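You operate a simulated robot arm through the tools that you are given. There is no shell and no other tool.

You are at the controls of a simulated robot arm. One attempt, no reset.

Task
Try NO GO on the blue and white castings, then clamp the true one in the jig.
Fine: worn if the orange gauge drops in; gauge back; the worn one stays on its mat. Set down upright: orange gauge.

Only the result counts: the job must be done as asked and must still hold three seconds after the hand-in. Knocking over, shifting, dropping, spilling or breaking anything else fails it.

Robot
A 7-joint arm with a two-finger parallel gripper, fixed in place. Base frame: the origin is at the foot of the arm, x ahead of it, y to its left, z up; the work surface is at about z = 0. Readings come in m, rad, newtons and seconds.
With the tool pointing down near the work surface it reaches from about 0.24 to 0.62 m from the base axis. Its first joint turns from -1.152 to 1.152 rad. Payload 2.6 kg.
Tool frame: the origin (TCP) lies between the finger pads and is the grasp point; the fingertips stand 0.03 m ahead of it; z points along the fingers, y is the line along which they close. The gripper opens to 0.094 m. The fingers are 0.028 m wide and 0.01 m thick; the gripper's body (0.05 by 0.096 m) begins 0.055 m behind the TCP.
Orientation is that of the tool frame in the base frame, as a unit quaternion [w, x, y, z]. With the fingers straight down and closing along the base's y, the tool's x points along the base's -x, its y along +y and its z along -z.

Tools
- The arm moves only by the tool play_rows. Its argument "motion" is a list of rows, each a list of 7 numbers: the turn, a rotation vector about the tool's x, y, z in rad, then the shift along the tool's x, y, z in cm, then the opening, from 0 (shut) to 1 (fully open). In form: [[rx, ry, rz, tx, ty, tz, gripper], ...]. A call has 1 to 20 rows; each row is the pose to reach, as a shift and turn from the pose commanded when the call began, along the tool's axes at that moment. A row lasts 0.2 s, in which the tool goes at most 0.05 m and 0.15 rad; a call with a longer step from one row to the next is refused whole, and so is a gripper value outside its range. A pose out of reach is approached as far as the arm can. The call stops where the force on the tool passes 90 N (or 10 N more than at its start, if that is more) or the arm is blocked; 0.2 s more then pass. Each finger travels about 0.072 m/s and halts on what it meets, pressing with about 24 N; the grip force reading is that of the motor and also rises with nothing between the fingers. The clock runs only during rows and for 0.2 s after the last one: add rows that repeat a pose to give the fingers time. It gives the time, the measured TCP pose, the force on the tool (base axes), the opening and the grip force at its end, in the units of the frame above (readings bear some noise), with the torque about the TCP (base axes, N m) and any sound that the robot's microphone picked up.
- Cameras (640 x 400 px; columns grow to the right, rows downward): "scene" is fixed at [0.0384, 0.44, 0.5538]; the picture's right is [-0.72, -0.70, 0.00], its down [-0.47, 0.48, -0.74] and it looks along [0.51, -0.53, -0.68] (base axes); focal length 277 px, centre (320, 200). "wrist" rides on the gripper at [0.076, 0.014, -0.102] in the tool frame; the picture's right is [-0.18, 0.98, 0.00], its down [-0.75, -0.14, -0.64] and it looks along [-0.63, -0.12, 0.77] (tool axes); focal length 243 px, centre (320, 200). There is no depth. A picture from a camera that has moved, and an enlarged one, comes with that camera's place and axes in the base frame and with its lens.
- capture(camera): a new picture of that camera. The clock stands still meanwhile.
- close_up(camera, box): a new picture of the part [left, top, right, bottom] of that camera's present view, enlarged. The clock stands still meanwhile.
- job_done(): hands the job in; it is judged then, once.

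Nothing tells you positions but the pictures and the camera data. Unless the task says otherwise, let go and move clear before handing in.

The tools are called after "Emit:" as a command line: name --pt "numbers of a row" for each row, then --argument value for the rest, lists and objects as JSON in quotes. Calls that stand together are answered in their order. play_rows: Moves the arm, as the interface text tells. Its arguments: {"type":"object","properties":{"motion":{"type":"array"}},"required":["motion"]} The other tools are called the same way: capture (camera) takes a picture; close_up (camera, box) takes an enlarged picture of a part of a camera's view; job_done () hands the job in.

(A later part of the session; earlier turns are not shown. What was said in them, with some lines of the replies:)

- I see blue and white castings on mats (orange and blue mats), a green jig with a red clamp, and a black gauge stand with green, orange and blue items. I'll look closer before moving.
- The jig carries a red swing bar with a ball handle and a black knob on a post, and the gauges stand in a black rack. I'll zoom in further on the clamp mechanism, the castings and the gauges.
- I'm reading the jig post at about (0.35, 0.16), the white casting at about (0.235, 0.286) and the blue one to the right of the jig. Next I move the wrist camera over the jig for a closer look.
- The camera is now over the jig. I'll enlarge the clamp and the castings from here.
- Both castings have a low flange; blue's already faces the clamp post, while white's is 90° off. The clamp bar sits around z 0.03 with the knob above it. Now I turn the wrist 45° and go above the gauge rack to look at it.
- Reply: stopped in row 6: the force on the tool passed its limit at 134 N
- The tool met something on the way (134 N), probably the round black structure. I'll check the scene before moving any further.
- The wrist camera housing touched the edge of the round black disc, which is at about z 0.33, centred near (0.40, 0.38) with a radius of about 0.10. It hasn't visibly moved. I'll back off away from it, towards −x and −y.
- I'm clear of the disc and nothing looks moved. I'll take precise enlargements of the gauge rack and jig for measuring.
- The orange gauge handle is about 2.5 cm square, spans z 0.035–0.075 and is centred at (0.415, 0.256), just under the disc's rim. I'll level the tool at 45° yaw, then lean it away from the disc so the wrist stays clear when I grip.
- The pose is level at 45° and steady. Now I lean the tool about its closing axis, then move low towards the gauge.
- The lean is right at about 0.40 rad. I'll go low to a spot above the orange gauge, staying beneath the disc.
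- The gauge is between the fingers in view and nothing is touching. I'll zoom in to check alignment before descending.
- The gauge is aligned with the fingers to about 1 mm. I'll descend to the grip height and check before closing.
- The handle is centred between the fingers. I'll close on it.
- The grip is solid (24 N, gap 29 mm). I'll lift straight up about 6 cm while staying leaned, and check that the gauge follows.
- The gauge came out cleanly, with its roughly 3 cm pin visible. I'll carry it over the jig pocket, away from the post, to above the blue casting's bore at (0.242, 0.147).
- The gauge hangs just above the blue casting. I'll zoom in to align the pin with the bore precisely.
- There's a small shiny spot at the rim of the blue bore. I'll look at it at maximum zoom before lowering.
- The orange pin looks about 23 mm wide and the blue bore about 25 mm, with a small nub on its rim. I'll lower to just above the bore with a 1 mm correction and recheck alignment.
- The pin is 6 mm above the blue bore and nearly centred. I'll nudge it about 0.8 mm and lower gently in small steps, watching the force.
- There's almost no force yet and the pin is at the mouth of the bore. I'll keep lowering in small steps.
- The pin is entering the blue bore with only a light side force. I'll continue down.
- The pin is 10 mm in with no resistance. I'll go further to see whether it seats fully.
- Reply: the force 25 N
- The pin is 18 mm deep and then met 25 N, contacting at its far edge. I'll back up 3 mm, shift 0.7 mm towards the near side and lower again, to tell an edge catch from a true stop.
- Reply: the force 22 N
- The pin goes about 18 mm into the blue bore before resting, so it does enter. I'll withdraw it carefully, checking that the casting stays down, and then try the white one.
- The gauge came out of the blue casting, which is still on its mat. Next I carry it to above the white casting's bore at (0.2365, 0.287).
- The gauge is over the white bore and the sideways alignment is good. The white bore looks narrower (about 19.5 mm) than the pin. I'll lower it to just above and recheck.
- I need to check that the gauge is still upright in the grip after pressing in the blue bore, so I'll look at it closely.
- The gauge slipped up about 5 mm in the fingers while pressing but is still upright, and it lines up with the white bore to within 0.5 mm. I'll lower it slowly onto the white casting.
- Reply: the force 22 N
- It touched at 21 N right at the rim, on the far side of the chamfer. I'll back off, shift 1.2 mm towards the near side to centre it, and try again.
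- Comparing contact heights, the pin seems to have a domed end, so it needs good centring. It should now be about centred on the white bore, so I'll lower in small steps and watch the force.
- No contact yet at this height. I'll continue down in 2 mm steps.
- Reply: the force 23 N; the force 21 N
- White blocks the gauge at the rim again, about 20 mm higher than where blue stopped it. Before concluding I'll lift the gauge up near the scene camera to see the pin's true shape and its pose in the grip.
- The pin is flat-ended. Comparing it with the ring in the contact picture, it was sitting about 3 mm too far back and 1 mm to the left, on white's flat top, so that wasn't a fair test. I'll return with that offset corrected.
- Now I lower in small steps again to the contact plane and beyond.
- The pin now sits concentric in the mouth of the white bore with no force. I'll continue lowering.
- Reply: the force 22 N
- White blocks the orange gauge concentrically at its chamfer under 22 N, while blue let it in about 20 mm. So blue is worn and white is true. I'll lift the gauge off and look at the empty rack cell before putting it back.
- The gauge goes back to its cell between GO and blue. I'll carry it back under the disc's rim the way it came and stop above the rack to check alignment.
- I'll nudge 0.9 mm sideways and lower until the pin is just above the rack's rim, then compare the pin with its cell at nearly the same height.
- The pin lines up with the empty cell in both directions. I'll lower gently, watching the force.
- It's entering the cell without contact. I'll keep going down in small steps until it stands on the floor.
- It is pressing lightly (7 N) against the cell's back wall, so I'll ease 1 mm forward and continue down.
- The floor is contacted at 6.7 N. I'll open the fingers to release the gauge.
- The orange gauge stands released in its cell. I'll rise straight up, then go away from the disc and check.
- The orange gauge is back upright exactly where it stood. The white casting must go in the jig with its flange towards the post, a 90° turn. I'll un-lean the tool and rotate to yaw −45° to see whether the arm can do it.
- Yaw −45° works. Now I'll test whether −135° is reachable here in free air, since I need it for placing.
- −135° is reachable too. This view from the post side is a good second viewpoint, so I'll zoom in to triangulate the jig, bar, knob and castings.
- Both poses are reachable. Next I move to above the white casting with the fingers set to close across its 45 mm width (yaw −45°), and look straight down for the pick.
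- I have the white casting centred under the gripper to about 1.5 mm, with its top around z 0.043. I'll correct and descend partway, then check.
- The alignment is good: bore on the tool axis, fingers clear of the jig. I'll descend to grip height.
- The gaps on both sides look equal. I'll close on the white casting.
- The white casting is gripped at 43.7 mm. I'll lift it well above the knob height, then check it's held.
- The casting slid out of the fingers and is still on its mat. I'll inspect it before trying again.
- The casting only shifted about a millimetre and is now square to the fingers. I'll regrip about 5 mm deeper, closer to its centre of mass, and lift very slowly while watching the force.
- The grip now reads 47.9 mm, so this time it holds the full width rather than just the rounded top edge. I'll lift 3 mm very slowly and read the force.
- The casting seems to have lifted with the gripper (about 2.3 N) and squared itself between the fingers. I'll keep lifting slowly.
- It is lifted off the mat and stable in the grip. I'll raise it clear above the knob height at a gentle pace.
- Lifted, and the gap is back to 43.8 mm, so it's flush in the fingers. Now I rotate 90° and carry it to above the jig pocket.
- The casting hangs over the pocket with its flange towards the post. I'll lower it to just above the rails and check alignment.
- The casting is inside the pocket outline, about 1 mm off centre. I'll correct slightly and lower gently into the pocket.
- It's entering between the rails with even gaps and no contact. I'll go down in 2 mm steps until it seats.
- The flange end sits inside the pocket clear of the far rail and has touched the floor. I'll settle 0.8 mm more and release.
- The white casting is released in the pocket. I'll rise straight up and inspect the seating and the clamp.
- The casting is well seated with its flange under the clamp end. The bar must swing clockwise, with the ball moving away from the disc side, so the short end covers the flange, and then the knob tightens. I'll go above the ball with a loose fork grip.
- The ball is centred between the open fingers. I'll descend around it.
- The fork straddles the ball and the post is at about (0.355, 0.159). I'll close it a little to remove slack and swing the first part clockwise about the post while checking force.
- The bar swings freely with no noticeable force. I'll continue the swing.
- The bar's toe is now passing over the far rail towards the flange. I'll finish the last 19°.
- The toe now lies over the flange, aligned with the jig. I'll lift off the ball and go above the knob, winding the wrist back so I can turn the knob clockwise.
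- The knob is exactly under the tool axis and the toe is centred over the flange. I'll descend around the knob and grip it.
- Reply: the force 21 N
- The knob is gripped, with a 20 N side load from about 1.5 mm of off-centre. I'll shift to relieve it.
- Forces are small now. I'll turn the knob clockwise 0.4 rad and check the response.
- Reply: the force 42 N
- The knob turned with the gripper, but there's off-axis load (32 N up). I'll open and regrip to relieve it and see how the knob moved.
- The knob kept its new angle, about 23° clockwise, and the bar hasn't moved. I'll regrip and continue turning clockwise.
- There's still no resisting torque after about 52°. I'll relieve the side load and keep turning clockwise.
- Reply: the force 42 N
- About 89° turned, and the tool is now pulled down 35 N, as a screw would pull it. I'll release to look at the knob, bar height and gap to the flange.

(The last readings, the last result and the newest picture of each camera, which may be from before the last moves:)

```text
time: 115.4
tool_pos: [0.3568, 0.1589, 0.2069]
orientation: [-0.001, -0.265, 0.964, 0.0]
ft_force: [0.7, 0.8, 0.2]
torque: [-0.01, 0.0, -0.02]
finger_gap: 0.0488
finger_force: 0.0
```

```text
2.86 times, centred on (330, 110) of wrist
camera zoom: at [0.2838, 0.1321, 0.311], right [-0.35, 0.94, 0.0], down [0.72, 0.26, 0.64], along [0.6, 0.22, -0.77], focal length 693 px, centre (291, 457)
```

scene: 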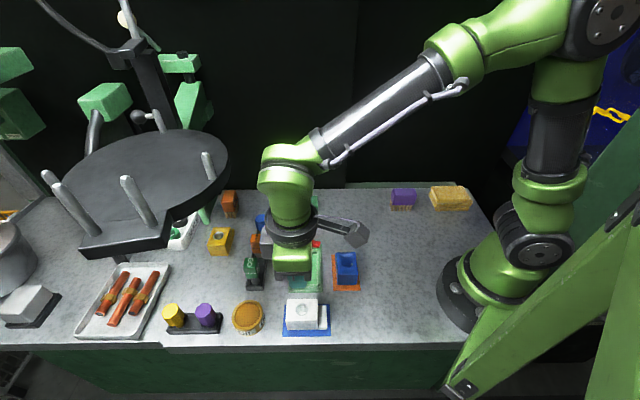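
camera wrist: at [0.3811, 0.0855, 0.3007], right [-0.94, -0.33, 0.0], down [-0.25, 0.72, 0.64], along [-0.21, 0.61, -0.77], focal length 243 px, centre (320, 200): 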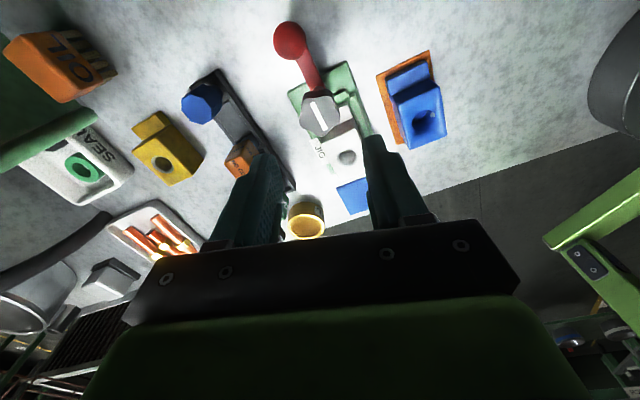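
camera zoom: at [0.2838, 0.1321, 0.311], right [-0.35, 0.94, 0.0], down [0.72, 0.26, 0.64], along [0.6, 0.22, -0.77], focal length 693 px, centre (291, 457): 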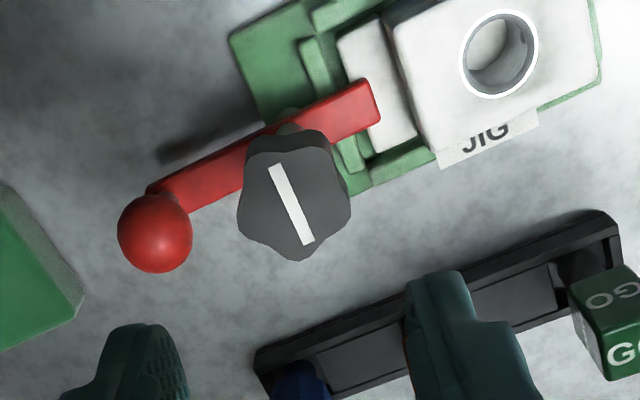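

The knob has turned a quarter turn: its stripe is now across. I'll zoom in tightly on the bar to judge its height over the flange.

Emit:
close_up --camera "scene" --box '[295, 230, 325, 255]'

Emit:
close_up --camera "wrist" --box '[300, 40, 370, 100]'

```text
16.00 times, centred on (310, 242) of scene
camera zoom: at [0.0384, 0.44, 0.5538], right [-0.72, -0.7, 0.0], down [-0.47, 0.48, -0.74], along [0.51, -0.53, -0.68], focal length 4428 px, centre (480, -480)
```

zoom: 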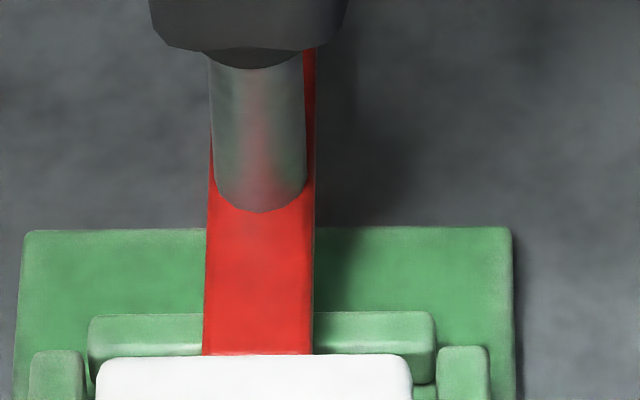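

```text
6.67 times, centred on (335, 70) of wrist
camera zoom: at [0.2838, 0.1321, 0.311], right [-0.35, 0.94, 0.0], down [0.72, 0.26, 0.64], along [0.6, 0.22, -0.77], focal length 1618 px, centre (220, 1067)
```

zoom: 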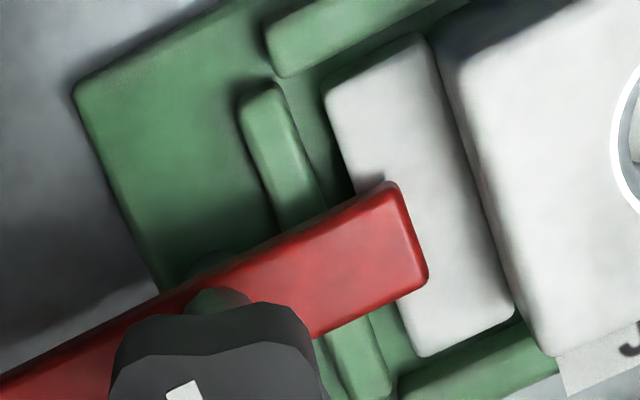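

The toe overlaps the flange well. I'll keep tightening: go back down on the knob and turn clockwise further, watching for torque.

Emit:
play_rows --pt "0 0 0 0 0 3.0 0.5" --pt "0 0 0 0 0 6.0 0.5" --pt "0 0 0 0 0 9.0 0.5" --pt "0 0 0 0 0 11.0 0.5" --pt "0 0 0 0 0 11.0 0.3" --pt "0 0 0 0 0 11.0 0.1" --pt "0 0 0 0 0 11.0 0.0" --pt "0 0 0 0 0 11.0 0.0"

Emit:
play_rows --pt "0 0 0.1 0 0 0 0" --pt "0 0 0.2 0 0 0 0" --pt "0 0 0.3 0 0 0 0" --pt "0 0 0.4 0 0 0 0" --pt "0 0 0.5 0 0 0 0" --pt "0 0 0.5 0 0 0 0"

```text
time: 117.2
tool_pos: [0.3546, 0.1593, 0.0964]
orientation: [-0.002, -0.266, 0.964, 0.001]
ft_force: [-6.6, 1.3, 0.8]
torque: [-0.12, -0.41, 0.01]
finger_gap: 0.0353
finger_force: 44.8
```

```text
time: 118.6
tool_pos: [0.3567, 0.1599, 0.0967]
orientation: [-0.001, -0.019, 1.0, 0.001]
ft_force: [-2.6, 9.1, 1.4]
torque: [-0.08, -0.16, 0.1]
finger_gap: 0.0343
finger_force: 45.2
```

Emit:
play_rows --pt "0 0 0.1 0 0 0 0" --pt "0 0 0.2 0 0 0 0" --pt "0 0 0.3 0 0 0 0" --pt "0 0 0.4 0 0 0 0" --pt "0 0 0.4 0 0 0 0"

Emit:
close_up --camera "wrist" --box '[230, 60, 410, 240]'

Emit:
close_up --camera "scene" --box '[280, 200, 330, 260]'

```text
time: 119.8
tool_pos: [0.3549, 0.1614, 0.0967]
orientation: [-0.002, 0.18, 0.984, 0.002]
ft_force: [-0.4, 19.6, -8.4]
torque: [-0.17, 0.0, 0.69]
finger_gap: 0.0355
finger_force: 45.1
```

```text
2.22 times, centred on (320, 150) of wrist
camera zoom: at [0.2884, 0.2, 0.2007], right [0.52, 0.85, 0.0], down [0.66, -0.4, 0.64], along [0.55, -0.33, -0.77], focal length 539 px, centre (320, 311)
```

zoom: 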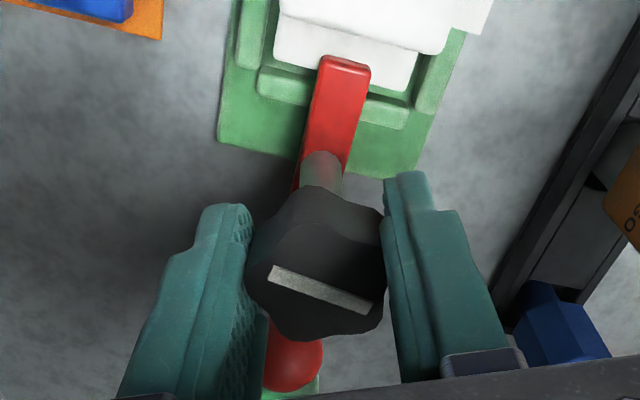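

```text
6.67 times, centred on (305, 230) of scene
camera zoom: at [0.0384, 0.44, 0.5538], right [-0.72, -0.7, 0.0], down [-0.47, 0.48, -0.74], along [0.51, -0.53, -0.68], focal length 1845 px, centre (420, 0)
```

zoom: 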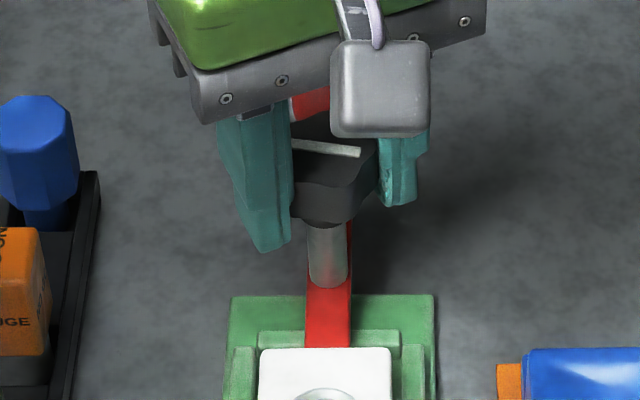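

A resisting torque of 0.7 N·m appeared and the knob stopped at just past a quarter turn, so it's tight. I'll release and inspect.

Emit:
play_rows --pt "0 0 0 0 0 0 0.45" --pt "0 0 0 0 0 0 0.52" --pt "0 0 0 0 0 0 0.52"

Emit:
play_rows --pt "0 0 0 0 0 -2.0 0.52" --pt "0 0 0 0 0 -5.0 0.52" --pt "0 0 0 0 0 -8.0 0.52" --pt "0 0 0 0 0 -11.0 0.52" --pt "0 0 0 0 0 -11.0 0.52"

Emit:
close_up --camera "scene" --box '[275, 205, 335, 265]'

Emit:
close_up --camera "scene" --box '[295, 230, 325, 255]'

Emit:
close_up --camera "wrist" --box '[260, 20, 400, 160]'

```text
time: 120.6
tool_pos: [0.3555, 0.1586, 0.0982]
orientation: [-0.003, 0.181, 0.983, 0.0]
ft_force: [0.4, 0.4, 0.2]
torque: [0.0, 0.03, 0.0]
finger_gap: 0.0491
finger_force: 0.0
```

```text
time: 121.8
tool_pos: [0.3554, 0.1587, 0.2073]
orientation: [-0.002, 0.179, 0.984, 0.001]
ft_force: [-0.6, -0.9, 0.0]
torque: [0.03, 0.0, 0.03]
finger_gap: 0.0492
finger_force: 0.1
```

```text
6.67 times, centred on (305, 235) of scene
camera zoom: at [0.0384, 0.44, 0.5538], right [-0.72, -0.7, 0.0], down [-0.47, 0.48, -0.74], along [0.51, -0.53, -0.68], focal length 1845 px, centre (420, -33)
```

zoom: 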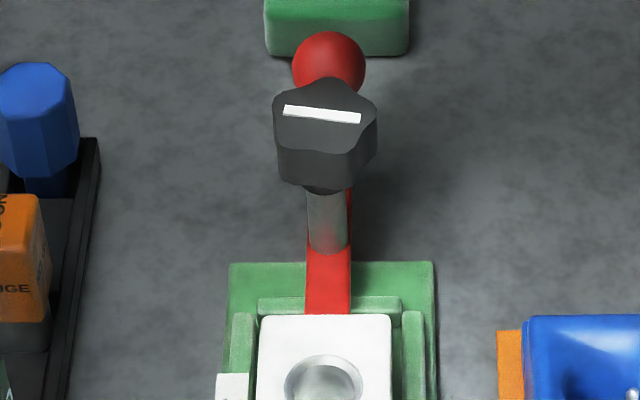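

```text
16.00 times, centred on (310, 242) of scene
camera zoom: at [0.0384, 0.44, 0.5538], right [-0.72, -0.7, 0.0], down [-0.47, 0.48, -0.74], along [0.51, -0.53, -0.68], focal length 4428 px, centre (480, -480)
```

zoom: 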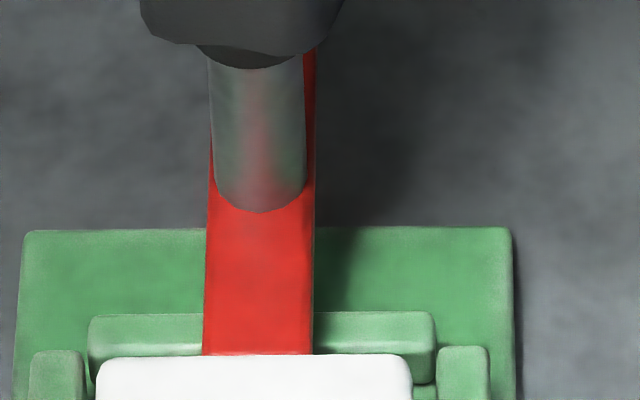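

```text
2.86 times, centred on (330, 90) of wrist
camera zoom: at [0.2893, 0.1975, 0.3106], right [0.52, 0.85, 0.0], down [0.66, -0.4, 0.64], along [0.55, -0.33, -0.77], focal length 693 px, centre (291, 514)
```

zoom: 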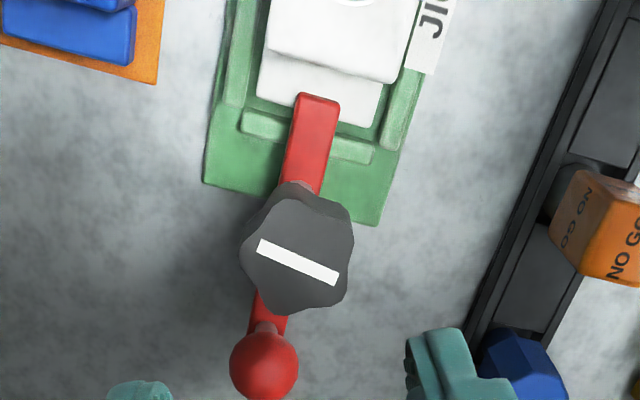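

The stripe sits at about 98° and the toe is on the flange. I'll make one more tightening attempt to confirm it's at its stop.

Emit:
play_rows --pt "0 0 0 0 0 3.0 0.5" --pt "0 0 0 0 0 6.0 0.5" --pt "0 0 0 0 0 9.0 0.5" --pt "0 0 0 0 0 11.0 0.5" --pt "0 0 0 0 0 11.0 0.3" --pt "0 0 0 0 0 11.0 0.1" --pt "0 0 0 0 0 11.0 0.0" --pt "0 0 0 0 0 11.0 0.0"

Emit:
play_rows --pt "0 0 0.06 0 0 0 0" --pt "0 0 0.12 0 0 0 0" --pt "0 0 0.18 0 0 0 0" --pt "0 0 0.18 0 0 0 0"

Emit:
close_up --camera "wrist" --box '[230, 60, 410, 240]'

Emit:
close_up --camera "scene" --box '[275, 205, 335, 265]'

```text
time: 123.6
tool_pos: [0.3561, 0.1599, 0.098]
orientation: [-0.001, 0.178, 0.984, 0.002]
ft_force: [9.1, 19.7, -7.1]
torque: [-0.16, -0.27, 0.03]
finger_gap: 0.0354
finger_force: 44.5
```

```text
time: 124.6
tool_pos: [0.3548, 0.1607, 0.0976]
orientation: [-0.001, 0.267, 0.964, 0.002]
ft_force: [5.9, 24.5, 3.4]
torque: [-0.02, 0.01, 0.38]
finger_gap: 0.0346
finger_force: 45.1
```

```text
2.22 times, centred on (320, 150) of wrist
camera zoom: at [0.2968, 0.211, 0.2013], right [0.66, 0.75, 0.0], down [0.57, -0.51, 0.64], along [0.48, -0.42, -0.77], focal length 539 px, centre (320, 311)
```

zoom: 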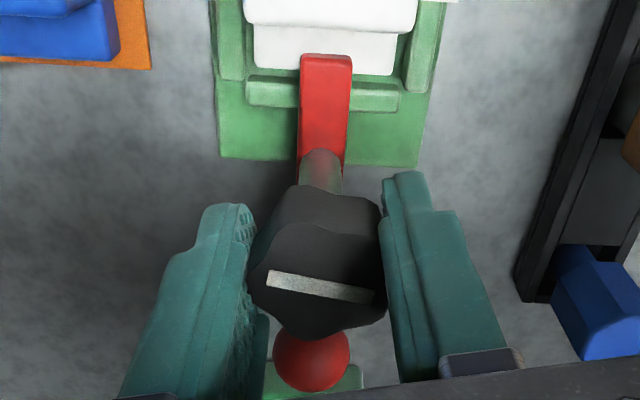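

```text
6.67 times, centred on (305, 235) of scene
camera zoom: at [0.0384, 0.44, 0.5538], right [-0.72, -0.7, 0.0], down [-0.47, 0.48, -0.74], along [0.51, -0.53, -0.68], focal length 1845 px, centre (420, -33)
```

zoom: 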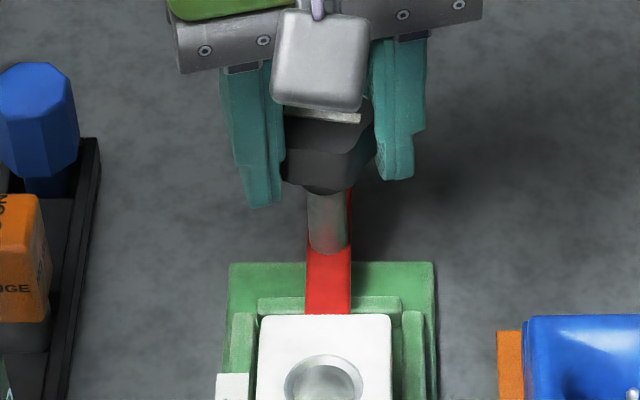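

The knob no longer turns, so it's at its stop. I'll release, rise clear and do a final check of the scene.

Emit:
play_rows --pt "0 0 0 0 0 0 0.45" --pt "0 0 0 0 0 0 0.52" --pt "0 0 0 0 0 0 0.52" --pt "0 0 0 0 0 -2.0 0.52" --pt "0 0 0 0 0 -5.0 0.52" --pt "0 0 0 0 0 -9.0 0.52" --pt "0 0 0 0 0 -13.0 0.52" --pt "0 0 0 0 0 -16.0 0.52" --pt "0 0 0 0 0 -16.0 0.52"

Emit:
capture --camera "scene"

Emit:
close_up --camera "scene" --box '[220, 200, 380, 300]'

Emit:
close_up --camera "scene" --box '[275, 205, 335, 265]'

Emit:
capture --camera "wrist"

```text
time: 126.6
tool_pos: [0.3558, 0.1582, 0.258]
orientation: [-0.002, 0.268, 0.964, 0.001]
ft_force: [-1.0, 0.3, -0.5]
torque: [-0.03, 0.01, 0.02]
finger_gap: 0.0486
finger_force: 0.0
```

```text
taken
```

scene: 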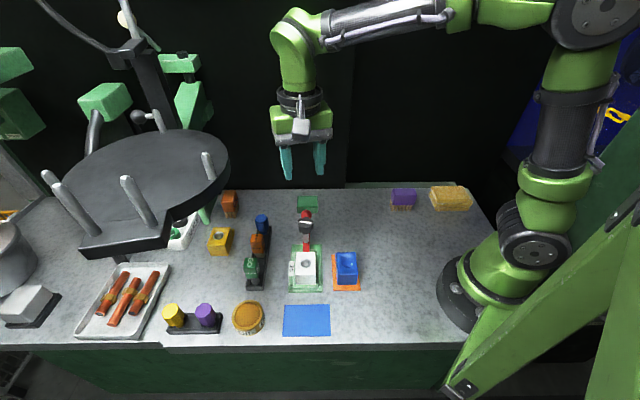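

```text
4.00 times, centred on (300, 250) of scene
camera zoom: at [0.0384, 0.44, 0.5538], right [-0.72, -0.7, 0.0], down [-0.47, 0.48, -0.74], along [0.51, -0.53, -0.68], focal length 1107 px, centre (400, 0)
```

zoom: 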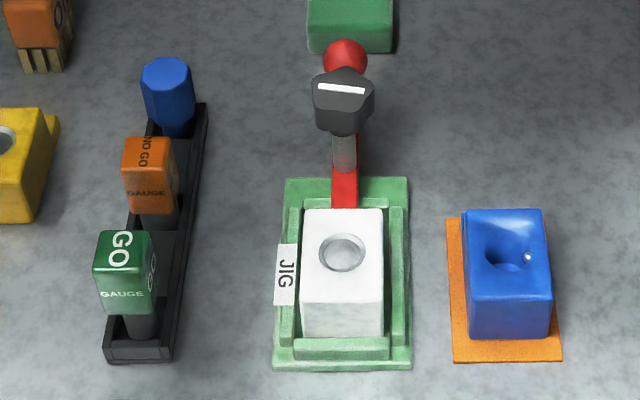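

```text
6.67 times, centred on (305, 235) of scene
camera zoom: at [0.0384, 0.44, 0.5538], right [-0.72, -0.7, 0.0], down [-0.47, 0.48, -0.74], along [0.51, -0.53, -0.68], focal length 1845 px, centre (420, -33)
```

zoom: 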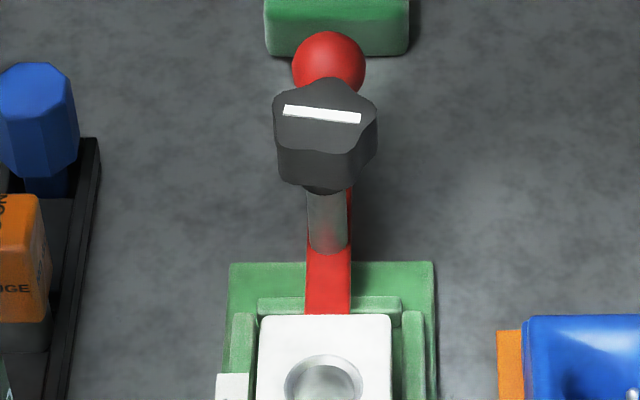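

```text
taken
camera wrist: at [0.2966, 0.2096, 0.3618], right [0.66, 0.75, 0.0], down [0.57, -0.51, 0.64], along [0.48, -0.43, -0.77], focal length 243 px, centre (320, 200)
```

wrist: 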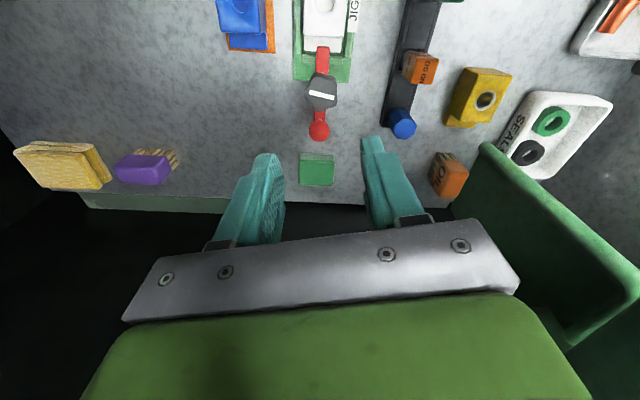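

Everything is in place: white is seated in the jig with the toe over its flange and the knob tight. Blue is on its orange mat, the orange gauge stands upright in its rack, and the arm is clear. Handing in.

Emit:
job_done

```text
The job is handed in.
```

I tested both castings with the orange gauge, found white to be the true one, and clamped it in the jig. The job is handed in, and I don't have the verdict.

- **Blue, worn:** the orange gauge went about 20 mm into its bore. It is still on its orange mat, moved about 1.5 mm by the test.
- **White, true:** the gauge was stopped at the rim of its bore even when centred. My first tries there were about 3 mm off centre, so I only trusted the centred one. It now sits in the jig pocket with its low flange under the toe of the red bar.
- **Clamp:** I swung the bar over the flange and turned the knob clockwise about 98°, until it would not turn any further. I could not see the bar move down, so I judged it clamped by the knob reaching its stop and the toe lying on the flange.
- **Orange gauge:** it is back upright in its own place in the rack.

**Mishaps:**
- **Disc bump:** early on, the wrist camera bumped the edge of the round black disc hard enough to stop the arm (134 N). The disc did not visibly move.
- **Slipped grip:** my first grip on the white casting slid off as I lifted. It stayed on its mat, shifted by about a millimetre, and the second grip held.
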